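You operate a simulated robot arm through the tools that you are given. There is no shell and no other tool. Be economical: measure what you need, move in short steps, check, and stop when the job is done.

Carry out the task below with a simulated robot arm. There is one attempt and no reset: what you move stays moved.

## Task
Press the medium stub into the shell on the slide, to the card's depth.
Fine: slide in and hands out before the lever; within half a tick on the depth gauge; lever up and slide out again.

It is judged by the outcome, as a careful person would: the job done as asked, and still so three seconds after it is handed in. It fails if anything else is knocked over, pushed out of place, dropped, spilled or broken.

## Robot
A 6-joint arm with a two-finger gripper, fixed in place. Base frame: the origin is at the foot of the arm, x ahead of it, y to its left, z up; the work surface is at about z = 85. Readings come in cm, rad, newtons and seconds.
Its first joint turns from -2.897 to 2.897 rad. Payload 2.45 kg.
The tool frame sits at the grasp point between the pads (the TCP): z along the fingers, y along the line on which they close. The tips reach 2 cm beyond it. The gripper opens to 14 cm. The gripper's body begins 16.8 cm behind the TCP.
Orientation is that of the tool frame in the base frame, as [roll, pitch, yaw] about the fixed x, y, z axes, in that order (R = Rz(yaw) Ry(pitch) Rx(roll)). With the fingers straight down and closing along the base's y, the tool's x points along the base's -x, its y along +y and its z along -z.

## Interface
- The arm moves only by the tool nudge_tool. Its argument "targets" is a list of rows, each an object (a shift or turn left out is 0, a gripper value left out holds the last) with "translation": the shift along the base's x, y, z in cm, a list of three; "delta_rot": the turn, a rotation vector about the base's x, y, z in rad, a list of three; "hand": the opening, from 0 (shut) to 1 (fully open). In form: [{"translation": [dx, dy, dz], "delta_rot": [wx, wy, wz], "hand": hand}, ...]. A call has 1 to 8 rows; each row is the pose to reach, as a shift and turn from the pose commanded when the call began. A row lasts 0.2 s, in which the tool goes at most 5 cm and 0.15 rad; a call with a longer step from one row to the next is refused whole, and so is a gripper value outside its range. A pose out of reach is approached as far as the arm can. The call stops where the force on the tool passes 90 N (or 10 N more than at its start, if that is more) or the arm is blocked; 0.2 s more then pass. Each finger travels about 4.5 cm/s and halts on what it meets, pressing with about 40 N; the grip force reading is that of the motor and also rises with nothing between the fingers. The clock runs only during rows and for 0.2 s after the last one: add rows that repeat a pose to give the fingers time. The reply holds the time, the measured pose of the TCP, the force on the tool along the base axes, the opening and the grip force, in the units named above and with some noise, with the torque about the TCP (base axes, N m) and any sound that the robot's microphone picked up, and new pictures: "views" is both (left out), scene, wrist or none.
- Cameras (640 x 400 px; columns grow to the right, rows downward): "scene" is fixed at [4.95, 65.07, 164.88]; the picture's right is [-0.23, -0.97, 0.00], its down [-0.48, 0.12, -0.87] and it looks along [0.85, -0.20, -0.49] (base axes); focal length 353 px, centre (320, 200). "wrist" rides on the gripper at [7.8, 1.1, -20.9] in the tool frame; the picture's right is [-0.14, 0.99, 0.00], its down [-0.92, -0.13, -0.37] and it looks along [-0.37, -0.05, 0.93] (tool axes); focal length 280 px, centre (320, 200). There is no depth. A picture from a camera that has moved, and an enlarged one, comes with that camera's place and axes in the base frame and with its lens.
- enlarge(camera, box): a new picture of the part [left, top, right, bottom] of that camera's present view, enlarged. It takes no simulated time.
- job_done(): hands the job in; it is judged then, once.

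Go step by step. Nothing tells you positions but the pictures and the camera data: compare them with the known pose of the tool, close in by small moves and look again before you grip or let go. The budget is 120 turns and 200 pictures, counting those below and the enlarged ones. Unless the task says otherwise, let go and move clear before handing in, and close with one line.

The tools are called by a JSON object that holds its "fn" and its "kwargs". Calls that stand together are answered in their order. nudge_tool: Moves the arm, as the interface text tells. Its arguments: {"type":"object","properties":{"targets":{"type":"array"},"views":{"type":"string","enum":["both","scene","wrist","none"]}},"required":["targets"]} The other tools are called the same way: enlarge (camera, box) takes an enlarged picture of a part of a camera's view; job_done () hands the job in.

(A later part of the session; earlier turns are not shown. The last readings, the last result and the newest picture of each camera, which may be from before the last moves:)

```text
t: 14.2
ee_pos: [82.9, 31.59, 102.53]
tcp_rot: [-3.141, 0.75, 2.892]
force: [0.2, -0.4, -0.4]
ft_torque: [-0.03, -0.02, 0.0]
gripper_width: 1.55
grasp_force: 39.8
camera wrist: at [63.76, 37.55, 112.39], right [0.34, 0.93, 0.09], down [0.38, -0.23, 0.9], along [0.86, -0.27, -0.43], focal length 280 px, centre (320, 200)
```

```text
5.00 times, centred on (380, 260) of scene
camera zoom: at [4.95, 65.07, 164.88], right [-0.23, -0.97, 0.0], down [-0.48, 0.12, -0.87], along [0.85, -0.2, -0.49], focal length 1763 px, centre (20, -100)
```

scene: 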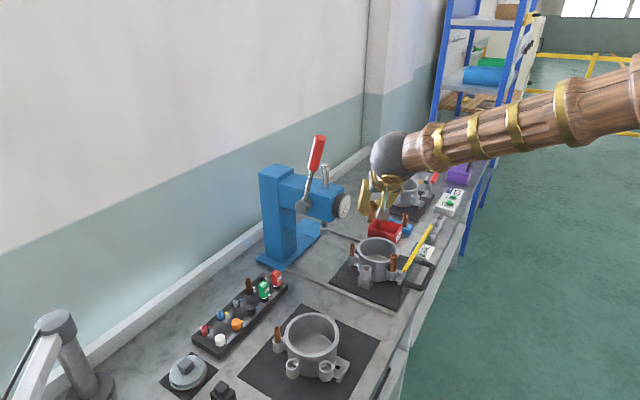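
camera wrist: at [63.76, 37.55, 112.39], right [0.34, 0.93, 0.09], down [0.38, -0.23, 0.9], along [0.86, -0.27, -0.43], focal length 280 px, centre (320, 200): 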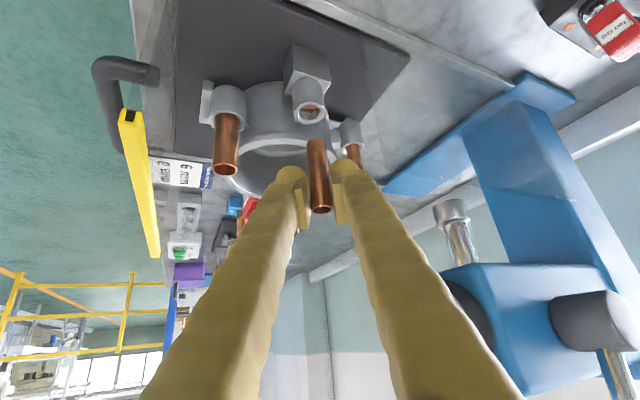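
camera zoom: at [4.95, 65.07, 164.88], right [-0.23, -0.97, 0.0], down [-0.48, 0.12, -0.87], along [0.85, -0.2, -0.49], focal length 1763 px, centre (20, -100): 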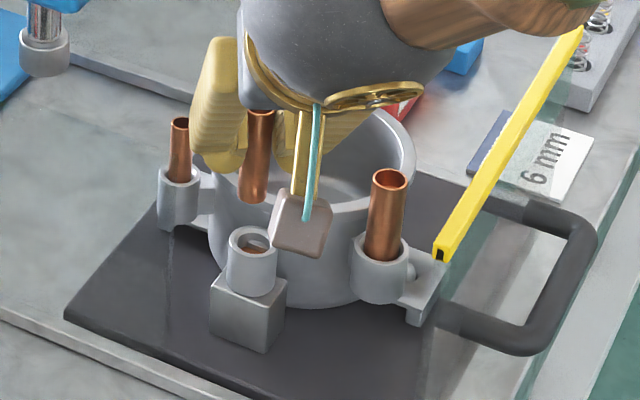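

{"fn": "nudge_tool", "kwargs": {"targets": [{"translation": [-0.1, -0.33, -1]}, {"translation": [-0.1, -0.33, -2.7]}, {"translation": [-0.1, -0.33, -2.7]}], "views": "wrist"}}

{"fn": "enlarge", "kwargs": {"camera": "wrist", "box": [285, 90, 355, 220]}}

{"fn": "enlarge", "kwargs": {"camera": "scene", "box": [355, 235, 405, 285]}}

```text
t: 15.0
ee_pos: [82.91, 31.12, 100.0]
tcp_rot: [3.14, 0.751, 2.89]
force: [0.5, 3.3, 35.1]
ft_torque: [-0.14, -0.56, 0.03]
gripper_width: 1.53
grasp_force: 40.7
camera wrist: at [63.72, 36.99, 109.82], right [0.34, 0.93, 0.1], down [0.38, -0.23, 0.9], along [0.86, -0.27, -0.43], focal length 280 px, centre (320, 200)
```

wrist: 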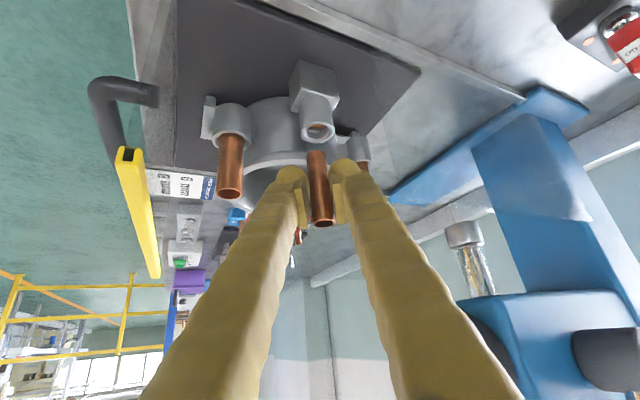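

```text
3.08 times, centred on (320, 155) of wrist
camera zoom: at [63.72, 36.99, 109.82], right [0.34, 0.93, 0.1], down [0.38, -0.23, 0.9], along [0.86, -0.27, -0.43], focal length 863 px, centre (320, 338)
```

zoom: 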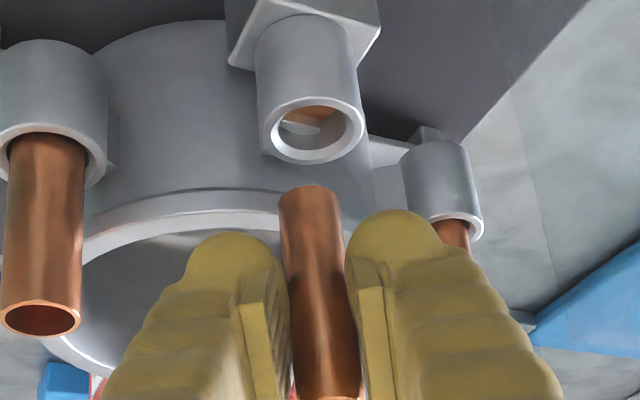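

```text
8.00 times, centred on (380, 260) of scene
camera zoom: at [4.95, 65.07, 164.88], right [-0.23, -0.97, 0.0], down [-0.48, 0.12, -0.87], along [0.85, -0.2, -0.49], focal length 2821 px, centre (-160, -280)
```

zoom: 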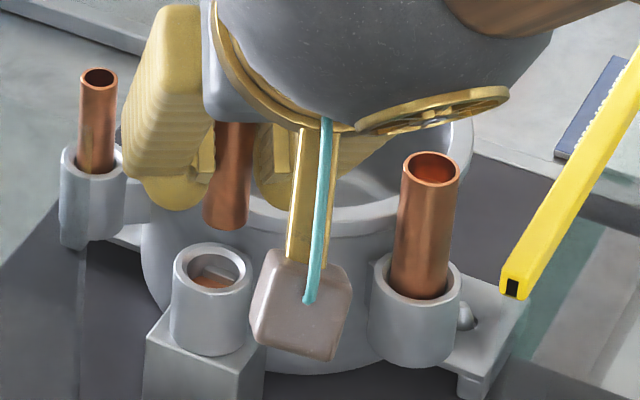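

The stub touched the shell rim (force 35 N up, contact ahead of the TCP), so it sits about 0.85 cm forward of the boss. I back up, shift away from the rim and look again.

{"fn": "nudge_tool", "kwargs": {"targets": [{"translation": [0, 0, 1.5]}, {"translation": [-0.6, 0.6, 1.5]}, {"translation": [-0.6, 0.6, 1.0]}, {"translation": [-0.6, 0.6, 1.0]}], "views": "wrist"}}

{"fn": "enlarge", "kwargs": {"camera": "wrist", "box": [285, 90, 355, 230]}}

{"fn": "enlarge", "kwargs": {"camera": "scene", "box": [355, 235, 405, 285]}}

```text
t: 16.0
ee_pos: [82.2, 31.73, 100.87]
tcp_rot: [3.141, 0.75, 2.89]
force: [-0.2, 0.3, -0.3]
ft_torque: [0.01, 0.0, 0.01]
gripper_width: 1.52
grasp_force: 40.1
camera wrist: at [63.11, 37.62, 110.66], right [0.34, 0.93, 0.09], down [0.38, -0.23, 0.9], along [0.86, -0.27, -0.43], focal length 280 px, centre (320, 200)
```

wrist: 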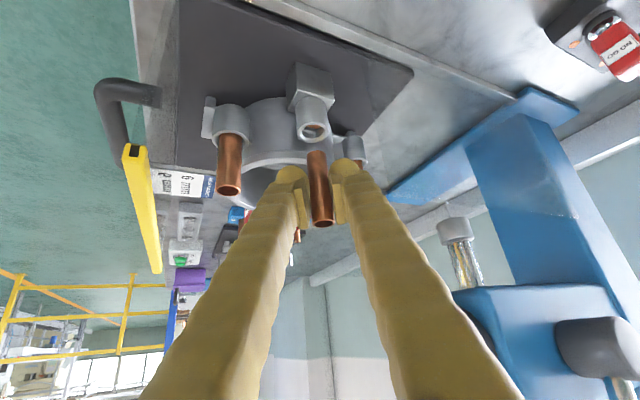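

```text
2.86 times, centred on (320, 160) of wrist
camera zoom: at [63.11, 37.62, 110.66], right [0.34, 0.93, 0.09], down [0.38, -0.23, 0.9], along [0.86, -0.27, -0.43], focal length 801 px, centre (320, 314)
```

zoom: 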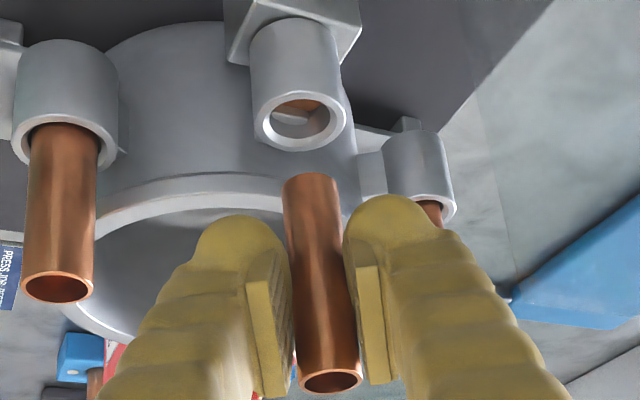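

```text
8.00 times, centred on (380, 260) of scene
camera zoom: at [4.95, 65.07, 164.88], right [-0.23, -0.97, 0.0], down [-0.48, 0.12, -0.87], along [0.85, -0.2, -0.49], focal length 2821 px, centre (-160, -280)
```

zoom: 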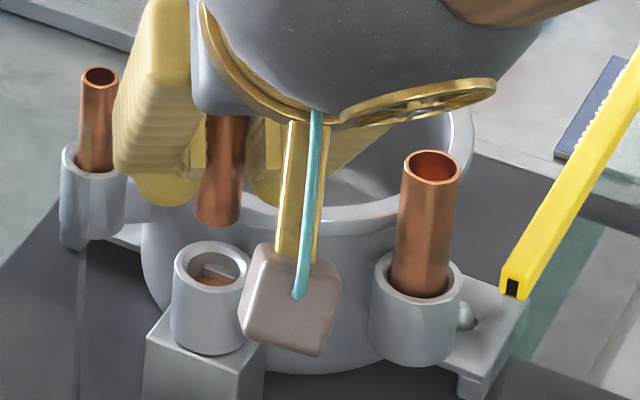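

{"fn": "nudge_tool", "kwargs": {"targets": [{"translation": [0.1, -0.12, -1]}, {"translation": [0.1, -0.12, -2]}, {"translation": [0.1, -0.12, -2]}], "views": "wrist"}}

{"fn": "enlarge", "kwargs": {"camera": "wrist", "box": [285, 90, 355, 230]}}

{"fn": "enlarge", "kwargs": {"camera": "scene", "box": [355, 235, 405, 285]}}

```text
t: 16.8
ee_pos: [82.14, 31.31, 98.73]
tcp_rot: [3.141, 0.752, 2.891]
force: [-0.3, 0.1, -0.5]
ft_torque: [-0.03, -0.04, -0.01]
gripper_width: 1.54
grasp_force: 39.9
camera wrist: at [63.12, 37.35, 108.61], right [0.34, 0.93, 0.09], down [0.38, -0.23, 0.9], along [0.86, -0.27, -0.43], focal length 280 px, centre (320, 200)
```

wrist: 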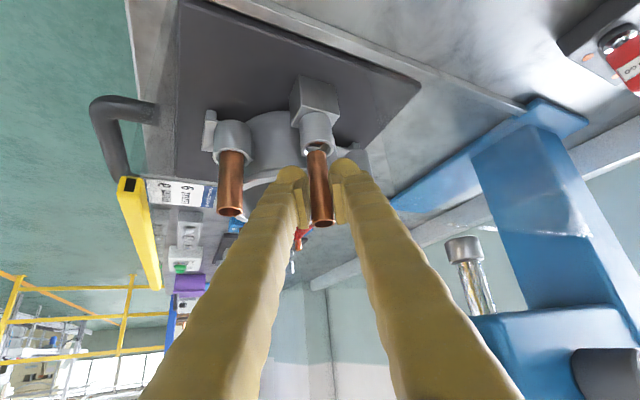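

```text
2.86 times, centred on (320, 160) of wrist
camera zoom: at [63.12, 37.35, 108.61], right [0.34, 0.93, 0.09], down [0.38, -0.23, 0.9], along [0.86, -0.27, -0.43], focal length 801 px, centre (320, 314)
```

zoom: 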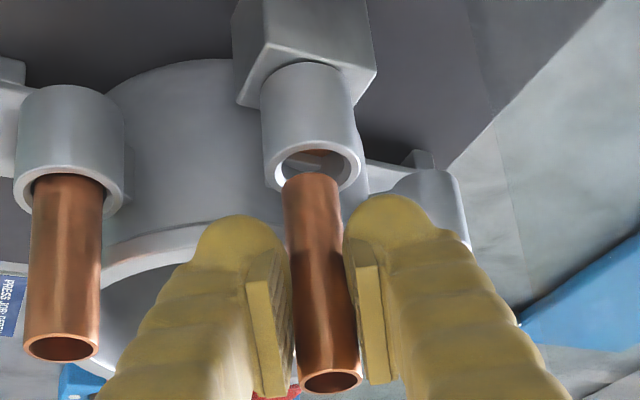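

```text
8.00 times, centred on (380, 260) of scene
camera zoom: at [4.95, 65.07, 164.88], right [-0.23, -0.97, 0.0], down [-0.48, 0.12, -0.87], along [0.85, -0.2, -0.49], focal length 2821 px, centre (-160, -280)
```

zoom: 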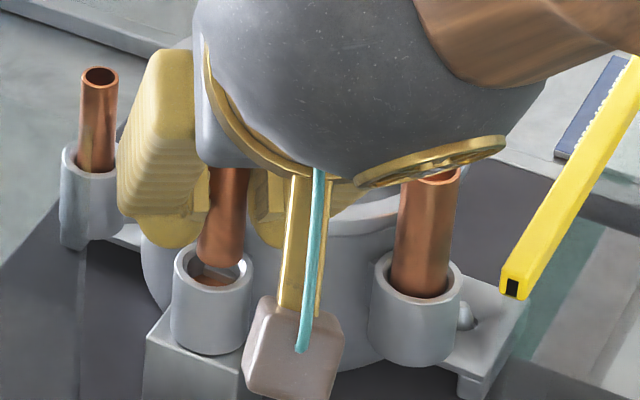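

{"fn": "nudge_tool", "kwargs": {"targets": [{"translation": [-0.1, 0.22, 0]}, {"translation": [-0.1, 0.22, -0.4]}, {"translation": [-0.1, 0.22, -0.7]}, {"translation": [-0.1, 0.22, -0.7]}], "views": "wrist"}}

{"fn": "enlarge", "kwargs": {"camera": "wrist", "box": [285, 110, 355, 230]}}

{"fn": "enlarge", "kwargs": {"camera": "scene", "box": [360, 245, 385, 285]}}

```text
t: 17.8
ee_pos: [82.15, 31.77, 98.15]
tcp_rot: [3.141, 0.75, 2.892]
force: [-0.4, -0.3, -0.5]
ft_torque: [0.02, 0.0, 0.0]
gripper_width: 1.57
grasp_force: 39.5
camera wrist: at [63.01, 37.64, 107.86], right [0.34, 0.93, 0.09], down [0.38, -0.23, 0.9], along [0.86, -0.27, -0.43], focal length 280 px, centre (320, 200)
```

wrist: 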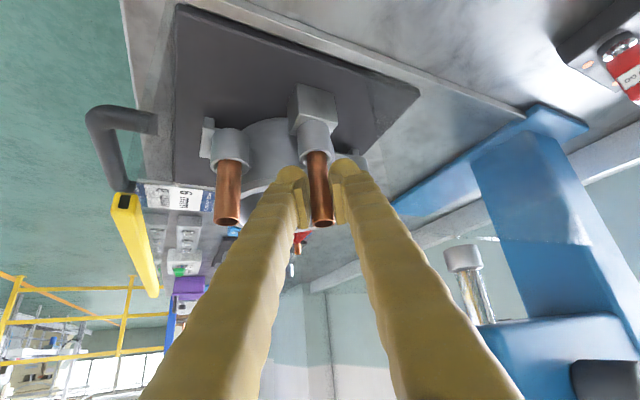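

```text
3.33 times, centred on (320, 170) of wrist
camera zoom: at [63.01, 37.64, 107.86], right [0.34, 0.93, 0.09], down [0.38, -0.23, 0.9], along [0.86, -0.27, -0.43], focal length 935 px, centre (320, 300)
```

zoom: 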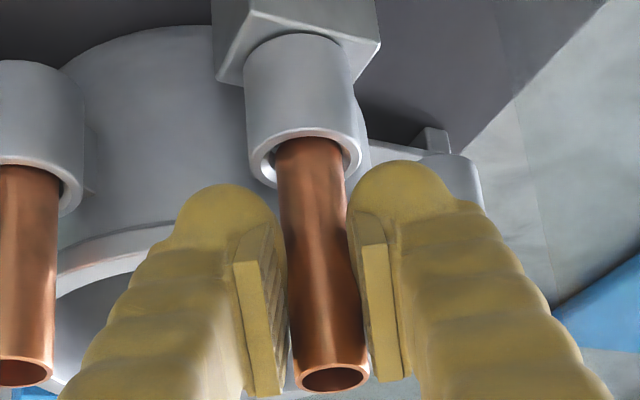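

```text
10.00 times, centred on (372, 265) of scene
camera zoom: at [4.95, 65.07, 164.88], right [-0.23, -0.97, 0.0], down [-0.48, 0.12, -0.87], along [0.85, -0.2, -0.49], focal length 3526 px, centre (-205, -450)
```

zoom: 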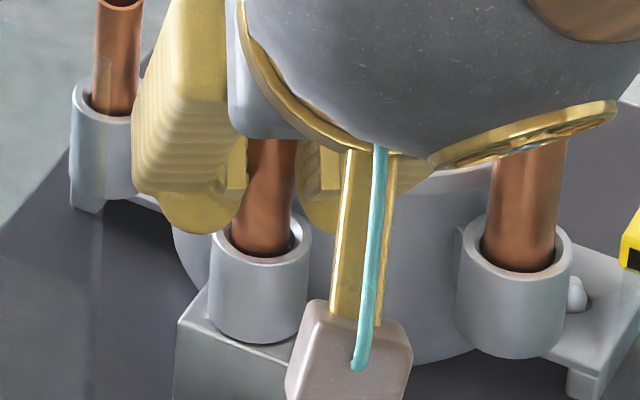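

{"fn": "nudge_tool", "kwargs": {"targets": [{"translation": [0.05, 0, -0.3]}, {"translation": [0.05, 0, -0.6]}, {"translation": [0.05, 0, -0.6]}], "views": "wrist"}}

{"fn": "enlarge", "kwargs": {"camera": "wrist", "box": [285, 110, 355, 230]}}

{"fn": "enlarge", "kwargs": {"camera": "scene", "box": [360, 245, 385, 285]}}

```text
t: 18.6
ee_pos: [82.26, 31.74, 97.49]
tcp_rot: [-3.141, 0.75, 2.892]
force: [0.0, -0.5, 0.0]
ft_torque: [0.01, 0.01, 0.04]
gripper_width: 1.53
grasp_force: 39.7
camera wrist: at [63.08, 37.58, 107.29], right [0.34, 0.93, 0.09], down [0.38, -0.23, 0.9], along [0.86, -0.27, -0.43], focal length 280 px, centre (320, 200)
```

wrist: 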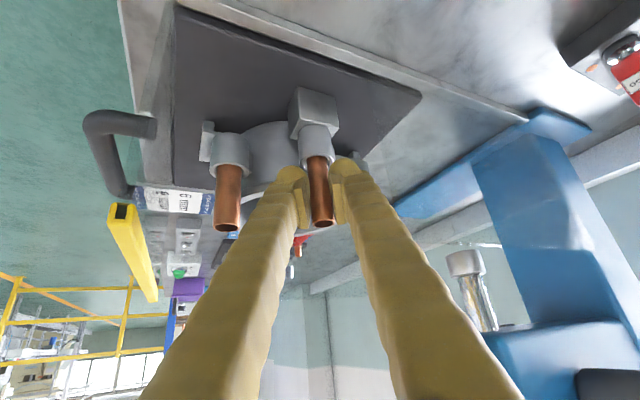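

```text
3.33 times, centred on (320, 170) of wrist
camera zoom: at [63.08, 37.58, 107.29], right [0.34, 0.93, 0.09], down [0.38, -0.23, 0.9], along [0.86, -0.27, -0.43], focal length 935 px, centre (320, 300)
```

zoom: 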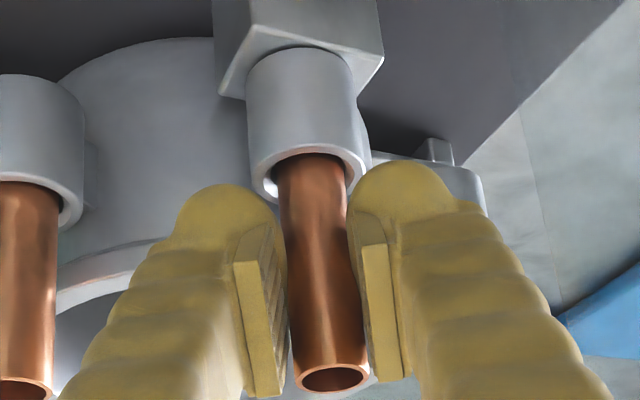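

```text
10.00 times, centred on (372, 265) of scene
camera zoom: at [4.95, 65.07, 164.88], right [-0.23, -0.97, 0.0], down [-0.48, 0.12, -0.87], along [0.85, -0.2, -0.49], focal length 3526 px, centre (-205, -450)
```

zoom: 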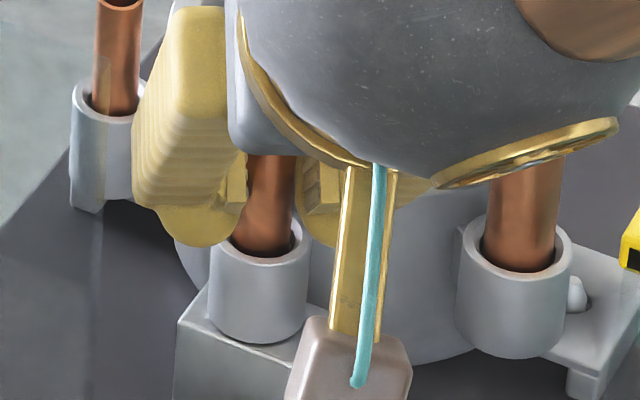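

{"fn": "nudge_tool", "kwargs": {"targets": [{"translation": [0, 0, -0.25]}, {"translation": [0, 0, -0.5]}, {"translation": [0, 0, -0.5]}], "views": "wrist"}}

{"fn": "enlarge", "kwargs": {"camera": "wrist", "box": [285, 110, 355, 230]}}

{"fn": "enlarge", "kwargs": {"camera": "scene", "box": [350, 235, 400, 285]}}

```text
t: 19.4
ee_pos: [82.37, 31.64, 96.87]
tcp_rot: [3.14, 0.751, 2.892]
force: [-3.1, 3.9, 19.9]
ft_torque: [0.11, 0.05, 0.0]
gripper_width: 1.51
grasp_force: 41.0
camera wrist: at [63.12, 37.53, 106.83], right [0.34, 0.93, 0.09], down [0.38, -0.23, 0.9], along [0.86, -0.27, -0.43], focal length 280 px, centre (320, 200)
```

wrist: 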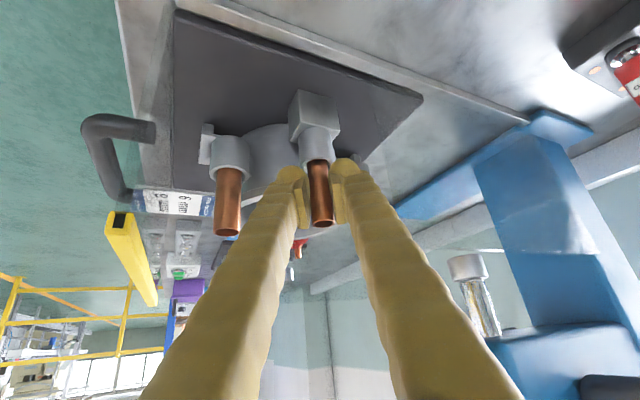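

```text
3.33 times, centred on (320, 170) of wrist
camera zoom: at [63.12, 37.53, 106.83], right [0.34, 0.93, 0.09], down [0.38, -0.23, 0.9], along [0.86, -0.27, -0.43], focal length 935 px, centre (320, 300)
```

zoom: 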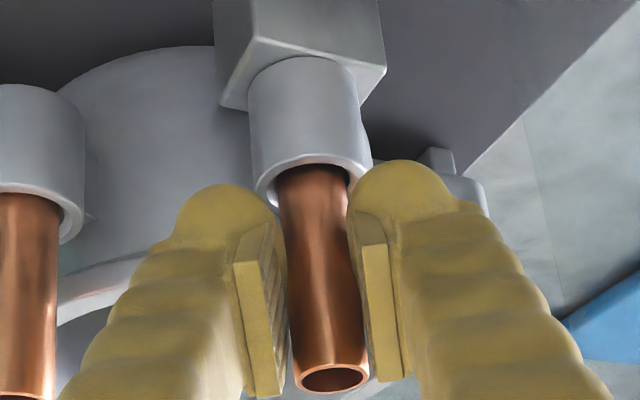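

```text
8.00 times, centred on (375, 260) of scene
camera zoom: at [4.95, 65.07, 164.88], right [-0.23, -0.97, 0.0], down [-0.48, 0.12, -0.87], along [0.85, -0.2, -0.49], focal length 2821 px, centre (-120, -280)
```

zoom: 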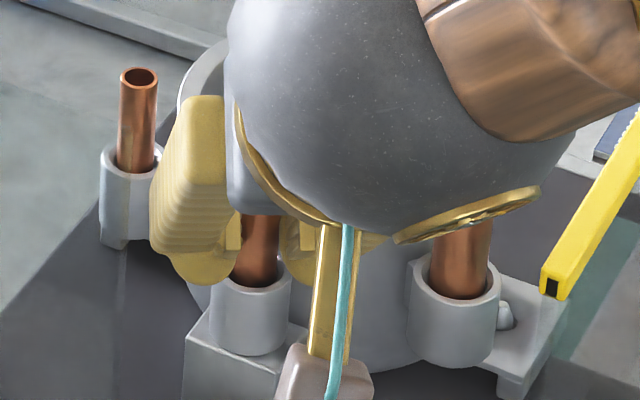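

{"fn": "nudge_tool", "kwargs": {"targets": [{"translation": [-0.15, 0.15, 0.1]}, {"translation": [-0.15, 0.15, 0]}, {"translation": [-0.15, 0.15, -0.3]}, {"translation": [-0.15, 0.15, -0.3]}], "views": "wrist"}}

{"fn": "enlarge", "kwargs": {"camera": "wrist", "box": [285, 110, 355, 230]}}

{"fn": "enlarge", "kwargs": {"camera": "scene", "box": [350, 235, 400, 285]}}

```text
t: 20.4
ee_pos: [82.03, 31.93, 96.58]
tcp_rot: [-3.141, 0.753, 2.892]
force: [6.9, -0.6, 29.0]
ft_torque: [-0.11, -0.5, -0.02]
gripper_width: 1.55
grasp_force: 39.7
camera wrist: at [62.92, 37.66, 106.51], right [0.34, 0.93, 0.09], down [0.38, -0.23, 0.9], along [0.86, -0.27, -0.43], focal length 280 px, centre (320, 200)
```

wrist: 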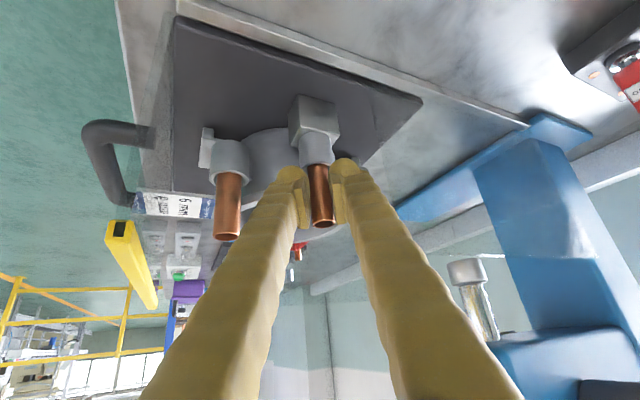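

```text
3.33 times, centred on (320, 170) of wrist
camera zoom: at [62.92, 37.66, 106.51], right [0.34, 0.93, 0.09], down [0.38, -0.23, 0.9], along [0.86, -0.27, -0.43], focal length 935 px, centre (320, 300)
```

zoom: 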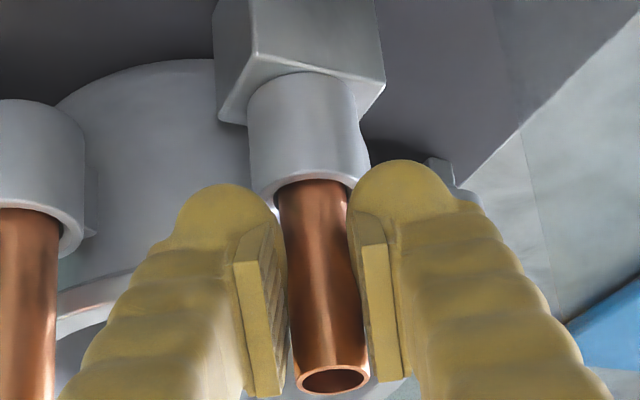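

```text
8.00 times, centred on (375, 260) of scene
camera zoom: at [4.95, 65.07, 164.88], right [-0.23, -0.97, 0.0], down [-0.48, 0.12, -0.87], along [0.85, -0.2, -0.49], focal length 2821 px, centre (-120, -280)
```

zoom: 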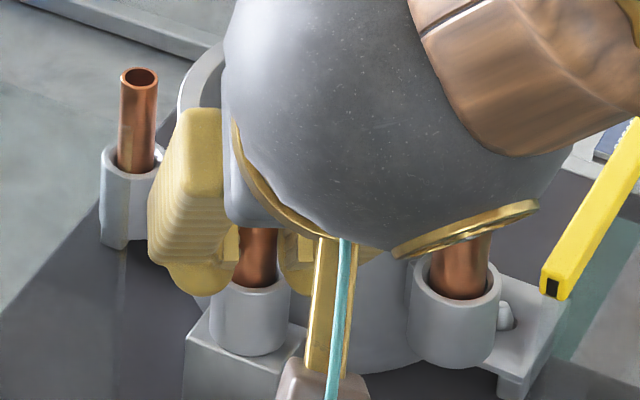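

The stub is seated about 1.3 cm in the bore with reaction force. I relieve the side load, open the fingers a bit, and check that it stands.

{"fn": "nudge_tool", "kwargs": {"targets": [{"translation": [0.1, -0.05, 0.1]}, {"translation": [0.1, -0.05, 0.15], "hand": 0.16}, {"translation": [0.1, -0.05, 0.15], "hand": 0.25}, {"translation": [0.1, -0.05, 0.15], "hand": 0.25}], "views": "wrist"}}

{"fn": "enlarge", "kwargs": {"camera": "wrist", "box": [285, 110, 355, 230]}}

{"fn": "enlarge", "kwargs": {"camera": "scene", "box": [350, 235, 400, 285]}}

```text
t: 21.4
ee_pos: [82.17, 31.69, 96.76]
tcp_rot: [3.141, 0.752, 2.892]
force: [0.5, 0.0, 0.1]
ft_torque: [0.0, 0.01, -0.02]
gripper_width: 3.51
grasp_force: 0.0
camera wrist: at [62.98, 37.65, 106.65], right [0.34, 0.93, 0.09], down [0.38, -0.23, 0.9], along [0.86, -0.27, -0.43], focal length 280 px, centre (320, 200)
```

wrist: 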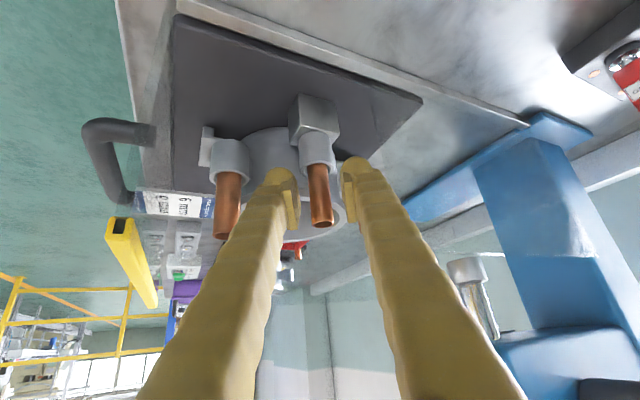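

```text
3.33 times, centred on (320, 170) of wrist
camera zoom: at [62.98, 37.65, 106.65], right [0.34, 0.93, 0.09], down [0.38, -0.23, 0.9], along [0.86, -0.27, -0.43], focal length 935 px, centre (320, 300)
```

zoom: 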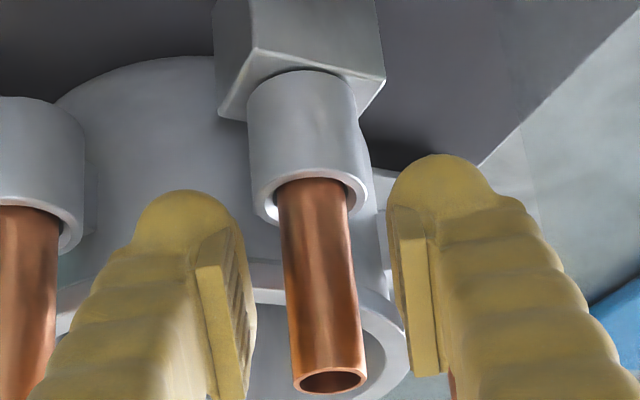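

```text
8.00 times, centred on (375, 260) of scene
camera zoom: at [4.95, 65.07, 164.88], right [-0.23, -0.97, 0.0], down [-0.48, 0.12, -0.87], along [0.85, -0.2, -0.49], focal length 2821 px, centre (-120, -280)
```

zoom: 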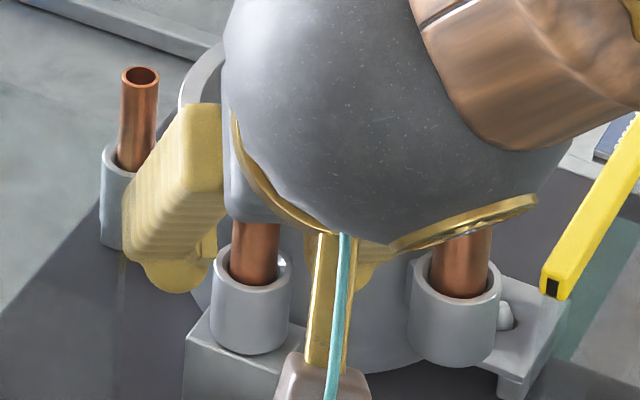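

The stub stands upright in the boss. I back out along the tool axis and up.

{"fn": "nudge_tool", "kwargs": {"targets": [{"translation": [-1.5, 0.4, 1.7]}, {"translation": [-4, 1, 4.5]}, {"translation": [-6.5, 1.6, 8]}, {"translation": [-8, 1.5, 12], "delta_rot": [0, 0.1, 0]}, {"translation": [-9, 0, 16], "delta_rot": [0, 0.2, 0.05]}, {"translation": [-10, -2, 20], "delta_rot": [0, 0.3, 0.1]}, {"translation": [-11, -4, 23], "delta_rot": [0, 0.4, 0.1]}], "views": "both"}}

{"fn": "enlarge", "kwargs": {"camera": "scene", "box": [240, 130, 450, 310]}}

{"fn": "enlarge", "kwargs": {"camera": "scene", "box": [340, 230, 440, 300]}}

```text
t: 23.0
ee_pos: [71.04, 27.99, 119.73]
tcp_rot: [-3.059, 0.355, 3.036]
force: [0.2, 1.2, -0.3]
ft_torque: [0.02, 0.02, 0.0]
gripper_width: 3.51
grasp_force: 0.2
camera wrist: at [56.65, 32.19, 136.43], right [0.26, 0.97, -0.03], down [0.72, -0.17, 0.67], along [0.65, -0.2, -0.74], focal length 280 px, centre (320, 200)
```

scene: 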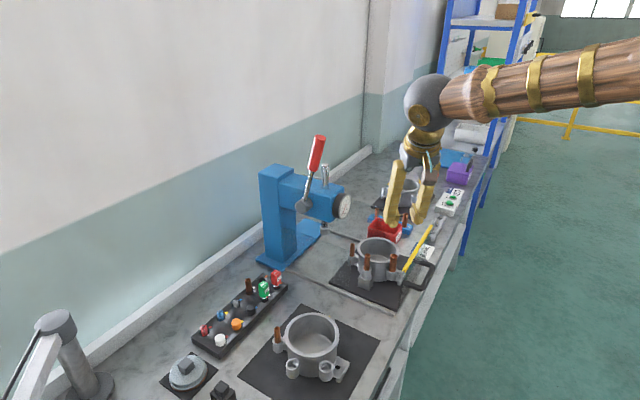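
wrist: 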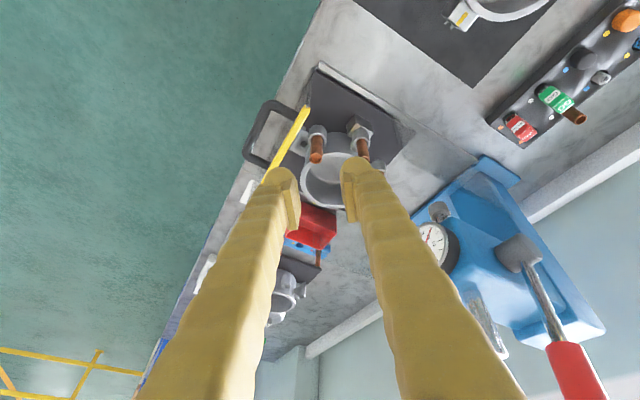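

```text
2.22 times, centred on (345, 220) of scene
camera zoom: at [4.95, 65.07, 164.88], right [-0.23, -0.97, 0.0], down [-0.48, 0.12, -0.87], along [0.85, -0.2, -0.49], focal length 784 px, centre (264, 156)
```

zoom: 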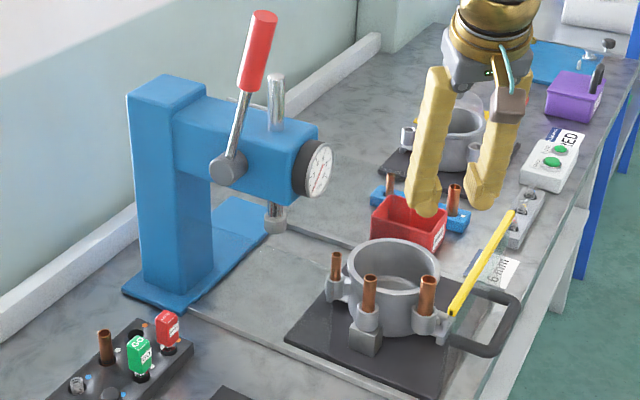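

```text
5.71 times, centred on (390, 265) of scene
camera zoom: at [4.95, 65.07, 164.88], right [-0.23, -0.97, 0.0], down [-0.48, 0.12, -0.87], along [0.85, -0.2, -0.49], focal length 2015 px, centre (-80, -171)
```

zoom: 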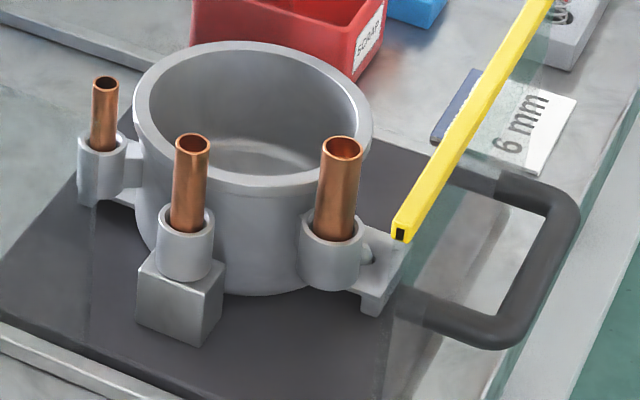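

The medium stub stands in its boss. Next I level the tool, turn it to the slide direction (about (0.72, 0.69)) and go over the slide's handle near (80, 11.5).

{"fn": "nudge_tool", "kwargs": {"targets": [{"translation": [0, -4, 0], "delta_rot": [0.04, 0.115, 0], "hand": 0.5}, {"translation": [0, -8, 0], "delta_rot": [0.08, 0.23, 0], "hand": 0.5}, {"translation": [0, -12, 0], "delta_rot": [0.121, 0.343, 0], "hand": 0.5}, {"translation": [0, -15, 0], "delta_rot": [0.121, 0.343, 0], "hand": 0.5}], "views": "none"}}

{"fn": "nudge_tool", "kwargs": {"targets": [{"translation": [1, -0.5, 0], "delta_rot": [0, 0, -0.14]}, {"translation": [2, -1, 0], "delta_rot": [0, 0, -0.28]}, {"translation": [3, -1.5, 0], "delta_rot": [0, 0, -0.42]}, {"translation": [4, -2, 0], "delta_rot": [0, 0, -0.56]}, {"translation": [5, -2, 0], "delta_rot": [0, 0, -0.7]}, {"translation": [5, -2, 0], "delta_rot": [0, 0, -0.7]}], "views": "both"}}

{"fn": "enlarge", "kwargs": {"camera": "wrist", "box": [220, 100, 420, 280]}}

{"fn": "enlarge", "kwargs": {"camera": "scene", "box": [340, 210, 460, 310]}}

```text
t: 24.0
ee_pos: [71.48, 12.51, 119.99]
tcp_rot: [3.141, 0.001, 3.023]
force: [-0.6, 0.7, -0.5]
ft_torque: [0.02, -0.01, 0.02]
gripper_width: 7.0
grasp_force: 0.1
```

```text
t: 25.4
ee_pos: [76.37, 10.72, 119.78]
tcp_rot: [3.141, 0.003, 2.322]
force: [0.1, 0.3, 0.2]
ft_torque: [0.04, 0.01, 0.02]
gripper_width: 7.02
grasp_force: 0.1
camera wrist: at [71.7, 17.09, 140.55], right [0.82, 0.57, 0.0], down [0.53, -0.76, 0.37], along [0.21, -0.3, -0.93], focal length 280 px, centre (320, 200)
```

scene: 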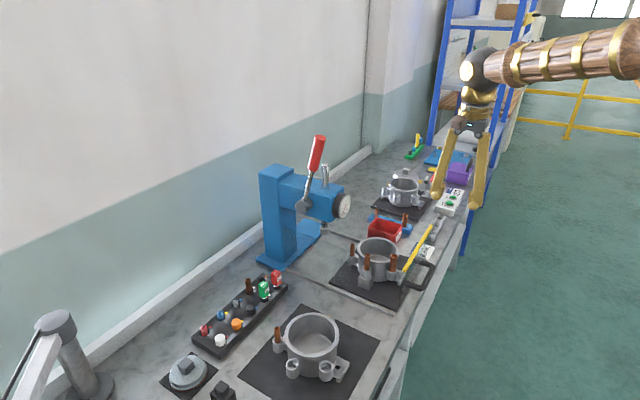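
wrist: 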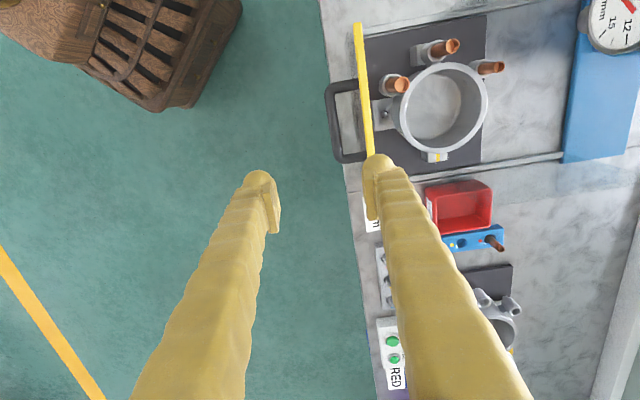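

```text
2.22 times, centred on (320, 190) of wrist
camera zoom: at [71.7, 17.09, 140.55], right [0.82, 0.57, 0.0], down [0.53, -0.76, 0.37], along [0.21, -0.3, -0.93], focal length 623 px, centre (320, 222)
```

zoom: 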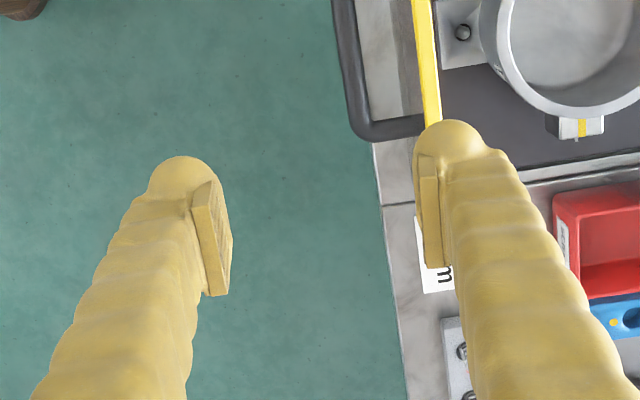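

```text
4.00 times, centred on (400, 260) of scene
camera zoom: at [4.95, 65.07, 164.88], right [-0.23, -0.97, 0.0], down [-0.48, 0.12, -0.87], along [0.85, -0.2, -0.49], focal length 1410 px, centre (0, -40)
```

zoom: 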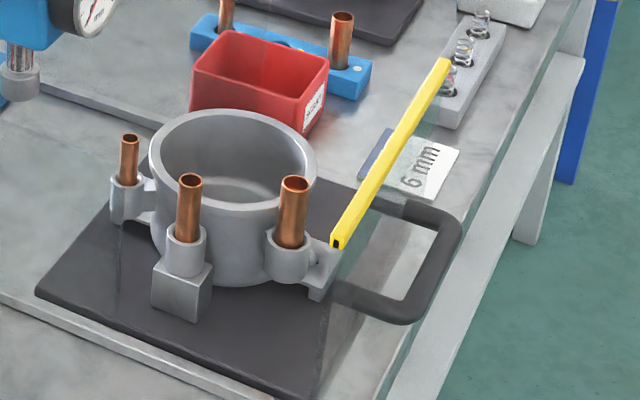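

Handle bar middle is about (77.2, 13.9), guard plane 4 cm behind it with top near z 101. I narrow the fingers to 3.2 cm and descend over the bar part way.

{"fn": "nudge_tool", "kwargs": {"targets": [{"translation": [0.8, 3.2, -3], "hand": 0.23}, {"translation": [0.8, 3.2, -7.5], "hand": 0.23}, {"translation": [0.8, 3.2, -12], "hand": 0.23}, {"translation": [0.8, 3.2, -16.5], "hand": 0.23}, {"translation": [0.8, 3.2, -21], "hand": 0.23}, {"translation": [0.8, 3.2, -23], "hand": 0.23}, {"translation": [0.8, 3.2, -23], "hand": 0.23}], "views": "wrist"}}

{"fn": "enlarge", "kwargs": {"camera": "scene", "box": [370, 190, 470, 310]}}

{"fn": "enlarge", "kwargs": {"camera": "wrist", "box": [240, 100, 400, 260]}}

```text
t: 26.5
ee_pos: [76.94, 14.25, 102.88]
tcp_rot: [3.133, 0.004, 2.32]
force: [-8.2, 4.9, 19.1]
ft_torque: [0.73, -0.3, 0.38]
gripper_width: 3.16
grasp_force: 0.1
stopped in row 5: the force on the tool passed its limit at 110 N (the readings are from after the stop); the commanded pose is now the measured one
camera wrist: at [72.14, 20.54, 123.7], right [0.82, 0.58, 0.01], down [0.53, -0.76, 0.37], along [0.22, -0.3, -0.93], focal length 280 px, centre (320, 200)
```

wrist: 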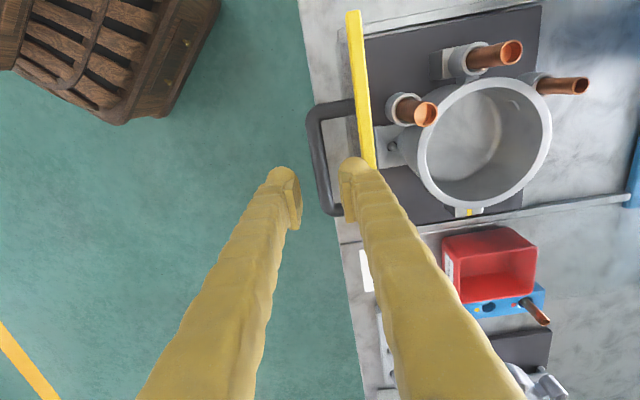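

```text
3.33 times, centred on (420, 250) of scene
camera zoom: at [4.95, 65.07, 164.88], right [-0.23, -0.97, 0.0], down [-0.48, 0.12, -0.87], along [0.85, -0.2, -0.49], focal length 1175 px, centre (-13, 33)
```

zoom: 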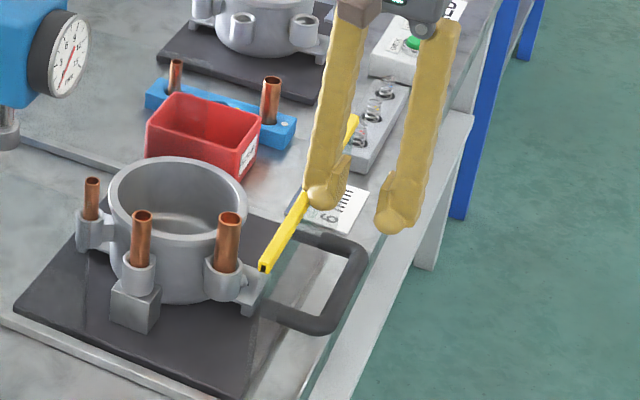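

```text
2.50 times, centred on (320, 180) of wrist
camera zoom: at [72.14, 20.54, 123.7], right [0.82, 0.58, 0.01], down [0.53, -0.76, 0.37], along [0.22, -0.3, -0.93], focal length 701 px, centre (320, 250)
```

zoom: 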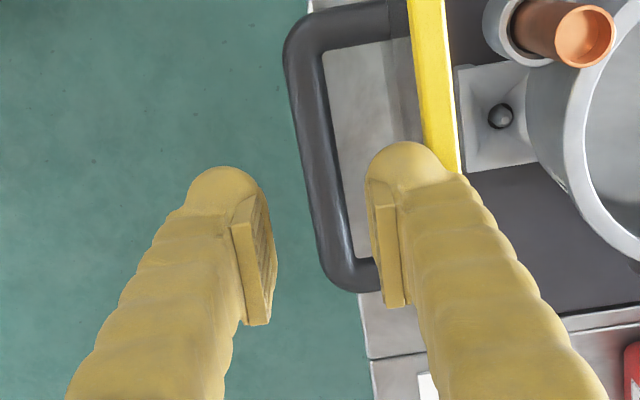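

A finger touched the guard's rim (fingers are thicker than expected), so I lift off. I will instead take the handle bar from outside with the tool tilted toward the slide direction.

{"fn": "nudge_tool", "kwargs": {"targets": [{"translation": [0, 0, 3]}, {"translation": [-3, -3, 4], "delta_rot": [0.1, -0.105, 0]}, {"translation": [-6, -6, 4], "delta_rot": [0.2, -0.21, 0]}, {"translation": [-9, -9, 3], "delta_rot": [0.3, -0.31, 0]}, {"translation": [-10, -10, 1], "delta_rot": [0.4, -0.415, 0]}, {"translation": [-11, -11, -1], "delta_rot": [0.5, -0.52, 0]}, {"translation": [-11, -11, -4], "delta_rot": [0.6, -0.625, 0]}, {"translation": [-11, -11, -7], "delta_rot": [0.7, -0.73, 0]}], "views": "both"}}

{"fn": "enlarge", "kwargs": {"camera": "wrist", "box": [200, 60, 440, 260]}}

{"fn": "enlarge", "kwargs": {"camera": "scene", "box": [340, 210, 480, 310]}}

```text
t: 28.3
ee_pos: [66.0, 3.04, 95.83]
tcp_rot: [2.122, -0.011, 2.324]
force: [0.9, -0.3, -0.2]
ft_torque: [-0.01, 0.01, 0.02]
gripper_width: 3.21
grasp_force: 0.0
camera wrist: at [48.12, -3.3, 107.72], right [0.48, 0.25, 0.84], down [0.35, -0.93, 0.08], along [0.8, 0.26, -0.53], focal length 280 px, centre (320, 200)
```

scene: 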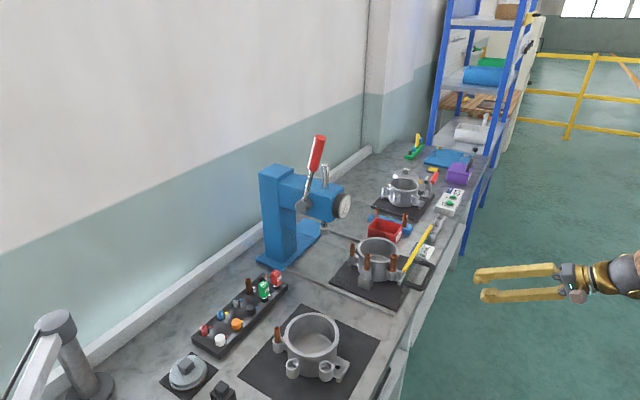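
wrist: 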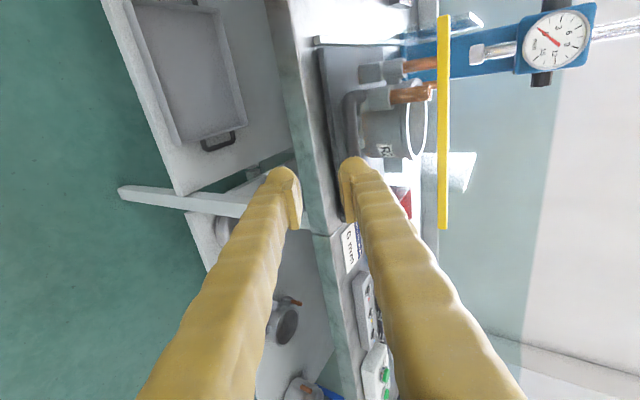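

```text
2.00 times, centred on (320, 160) of wrist
camera zoom: at [48.12, -3.3, 107.72], right [0.48, 0.25, 0.84], down [0.35, -0.93, 0.08], along [0.8, 0.26, -0.53], focal length 561 px, centre (320, 280)
```

zoom: 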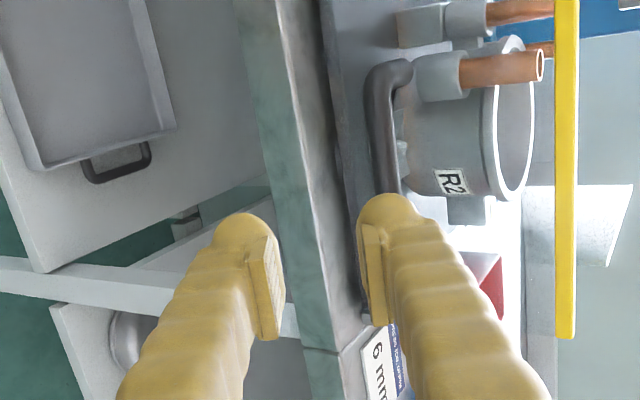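

```text
4.00 times, centred on (410, 260) of scene
camera zoom: at [4.95, 65.07, 164.88], right [-0.23, -0.97, 0.0], down [-0.48, 0.12, -0.87], along [0.85, -0.2, -0.49], focal length 1410 px, centre (-40, -40)
```

zoom: 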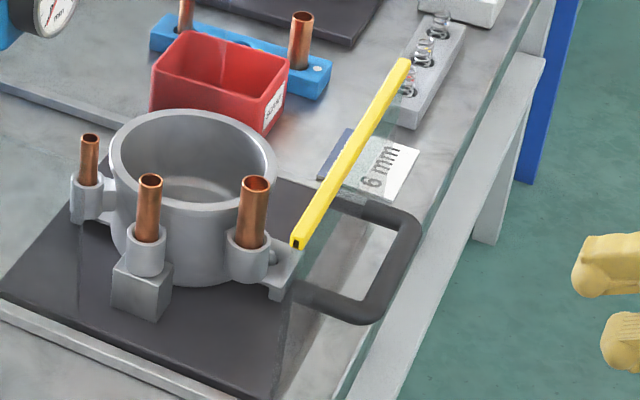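

This view shows the bar clearly about z 91 with room below it. I move to a pre-position on the tool axis.

{"fn": "nudge_tool", "kwargs": {"targets": [{"translation": [3.2, 3.1, 0]}, {"translation": [6.3, 6.15, -0.6]}, {"translation": [6.3, 6.15, -0.6]}], "views": "both"}}

{"fn": "enlarge", "kwargs": {"camera": "wrist", "box": [240, 80, 400, 240]}}

{"fn": "enlarge", "kwargs": {"camera": "scene", "box": [370, 210, 480, 310]}}

```text
t: 29.1
ee_pos: [72.2, 9.47, 95.34]
tcp_rot: [2.122, -0.009, 2.325]
force: [0.3, 0.0, -0.5]
ft_torque: [0.01, -0.03, 0.0]
gripper_width: 3.24
grasp_force: 0.0
camera wrist: at [54.3, 3.1, 107.18], right [0.48, 0.25, 0.84], down [0.35, -0.93, 0.08], along [0.8, 0.26, -0.53], focal length 280 px, centre (320, 200)
```

scene: 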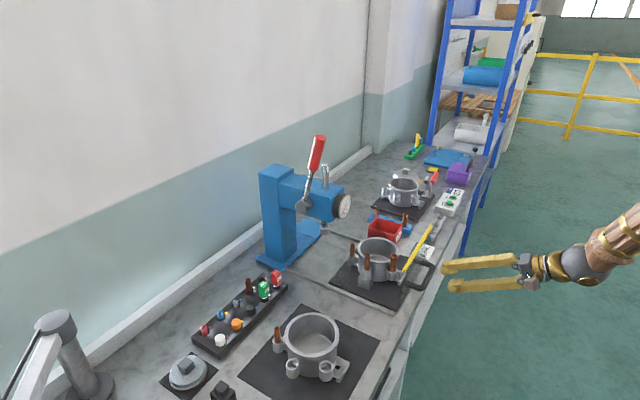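
wrist: 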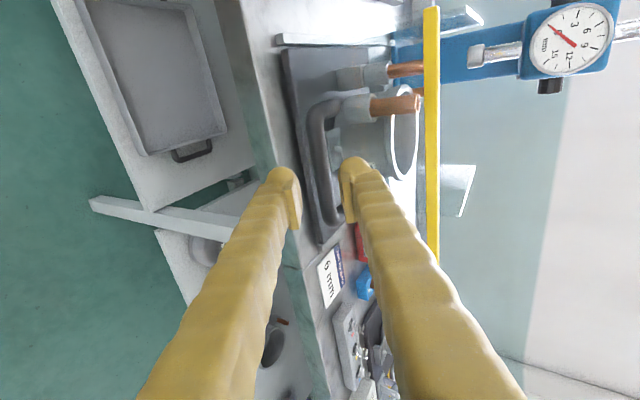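

```text
2.50 times, centred on (320, 160) of wrist
camera zoom: at [54.3, 3.1, 107.18], right [0.48, 0.25, 0.84], down [0.35, -0.93, 0.08], along [0.8, 0.26, -0.53], focal length 701 px, centre (320, 300)
```

zoom: 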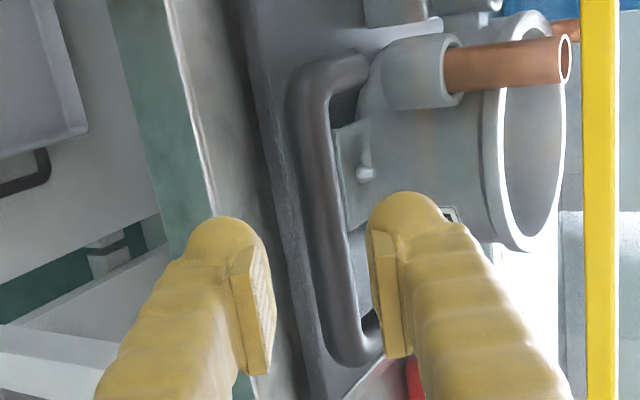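

```text
4.00 times, centred on (425, 260) of scene
camera zoom: at [4.95, 65.07, 164.88], right [-0.23, -0.97, 0.0], down [-0.48, 0.12, -0.87], along [0.85, -0.2, -0.49], focal length 1410 px, centre (-100, -40)
```

zoom: 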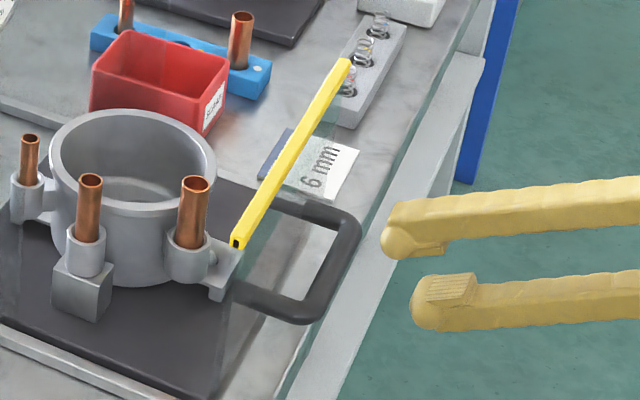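

{"fn": "nudge_tool", "kwargs": {"targets": [{"translation": [1.5, 1.45, -1.0]}, {"translation": [2.9, 2.8, -2.15]}, {"translation": [2.9, 2.8, -2.15]}], "views": "wrist"}}

{"fn": "enlarge", "kwargs": {"camera": "wrist", "box": [240, 80, 400, 240]}}

{"fn": "enlarge", "kwargs": {"camera": "scene", "box": [370, 210, 480, 310]}}

```text
t: 29.9
ee_pos: [75.11, 12.32, 93.11]
tcp_rot: [2.121, -0.011, 2.324]
force: [-0.5, 0.3, 0.1]
ft_torque: [0.01, 0.01, -0.01]
gripper_width: 3.22
grasp_force: 0.1
camera wrist: at [57.22, 5.94, 104.99], right [0.48, 0.25, 0.84], down [0.35, -0.93, 0.08], along [0.8, 0.26, -0.53], focal length 280 px, centre (320, 200)
```

wrist: 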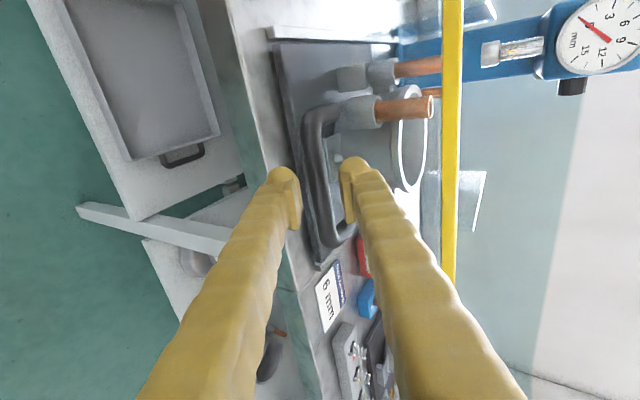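

```text
2.50 times, centred on (320, 160) of wrist
camera zoom: at [57.22, 5.94, 104.99], right [0.48, 0.25, 0.84], down [0.35, -0.93, 0.08], along [0.8, 0.26, -0.53], focal length 701 px, centre (320, 300)
```

zoom: 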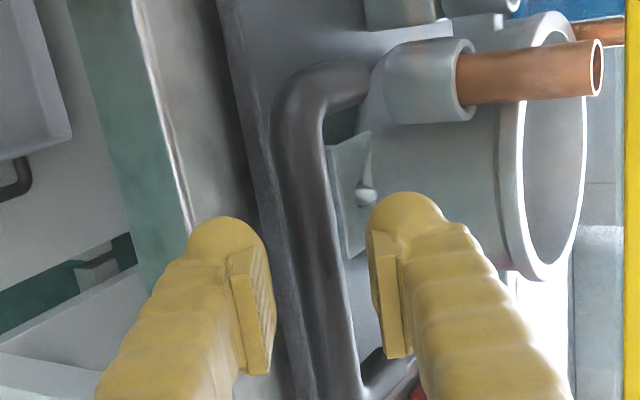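

```text
4.00 times, centred on (425, 260) of scene
camera zoom: at [4.95, 65.07, 164.88], right [-0.23, -0.97, 0.0], down [-0.48, 0.12, -0.87], along [0.85, -0.2, -0.49], focal length 1410 px, centre (-100, -40)
```

zoom: 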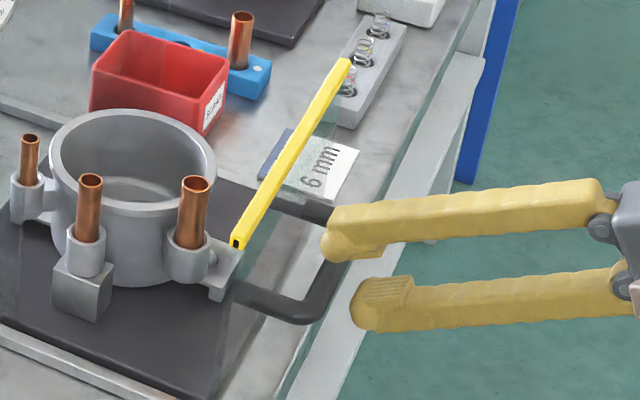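

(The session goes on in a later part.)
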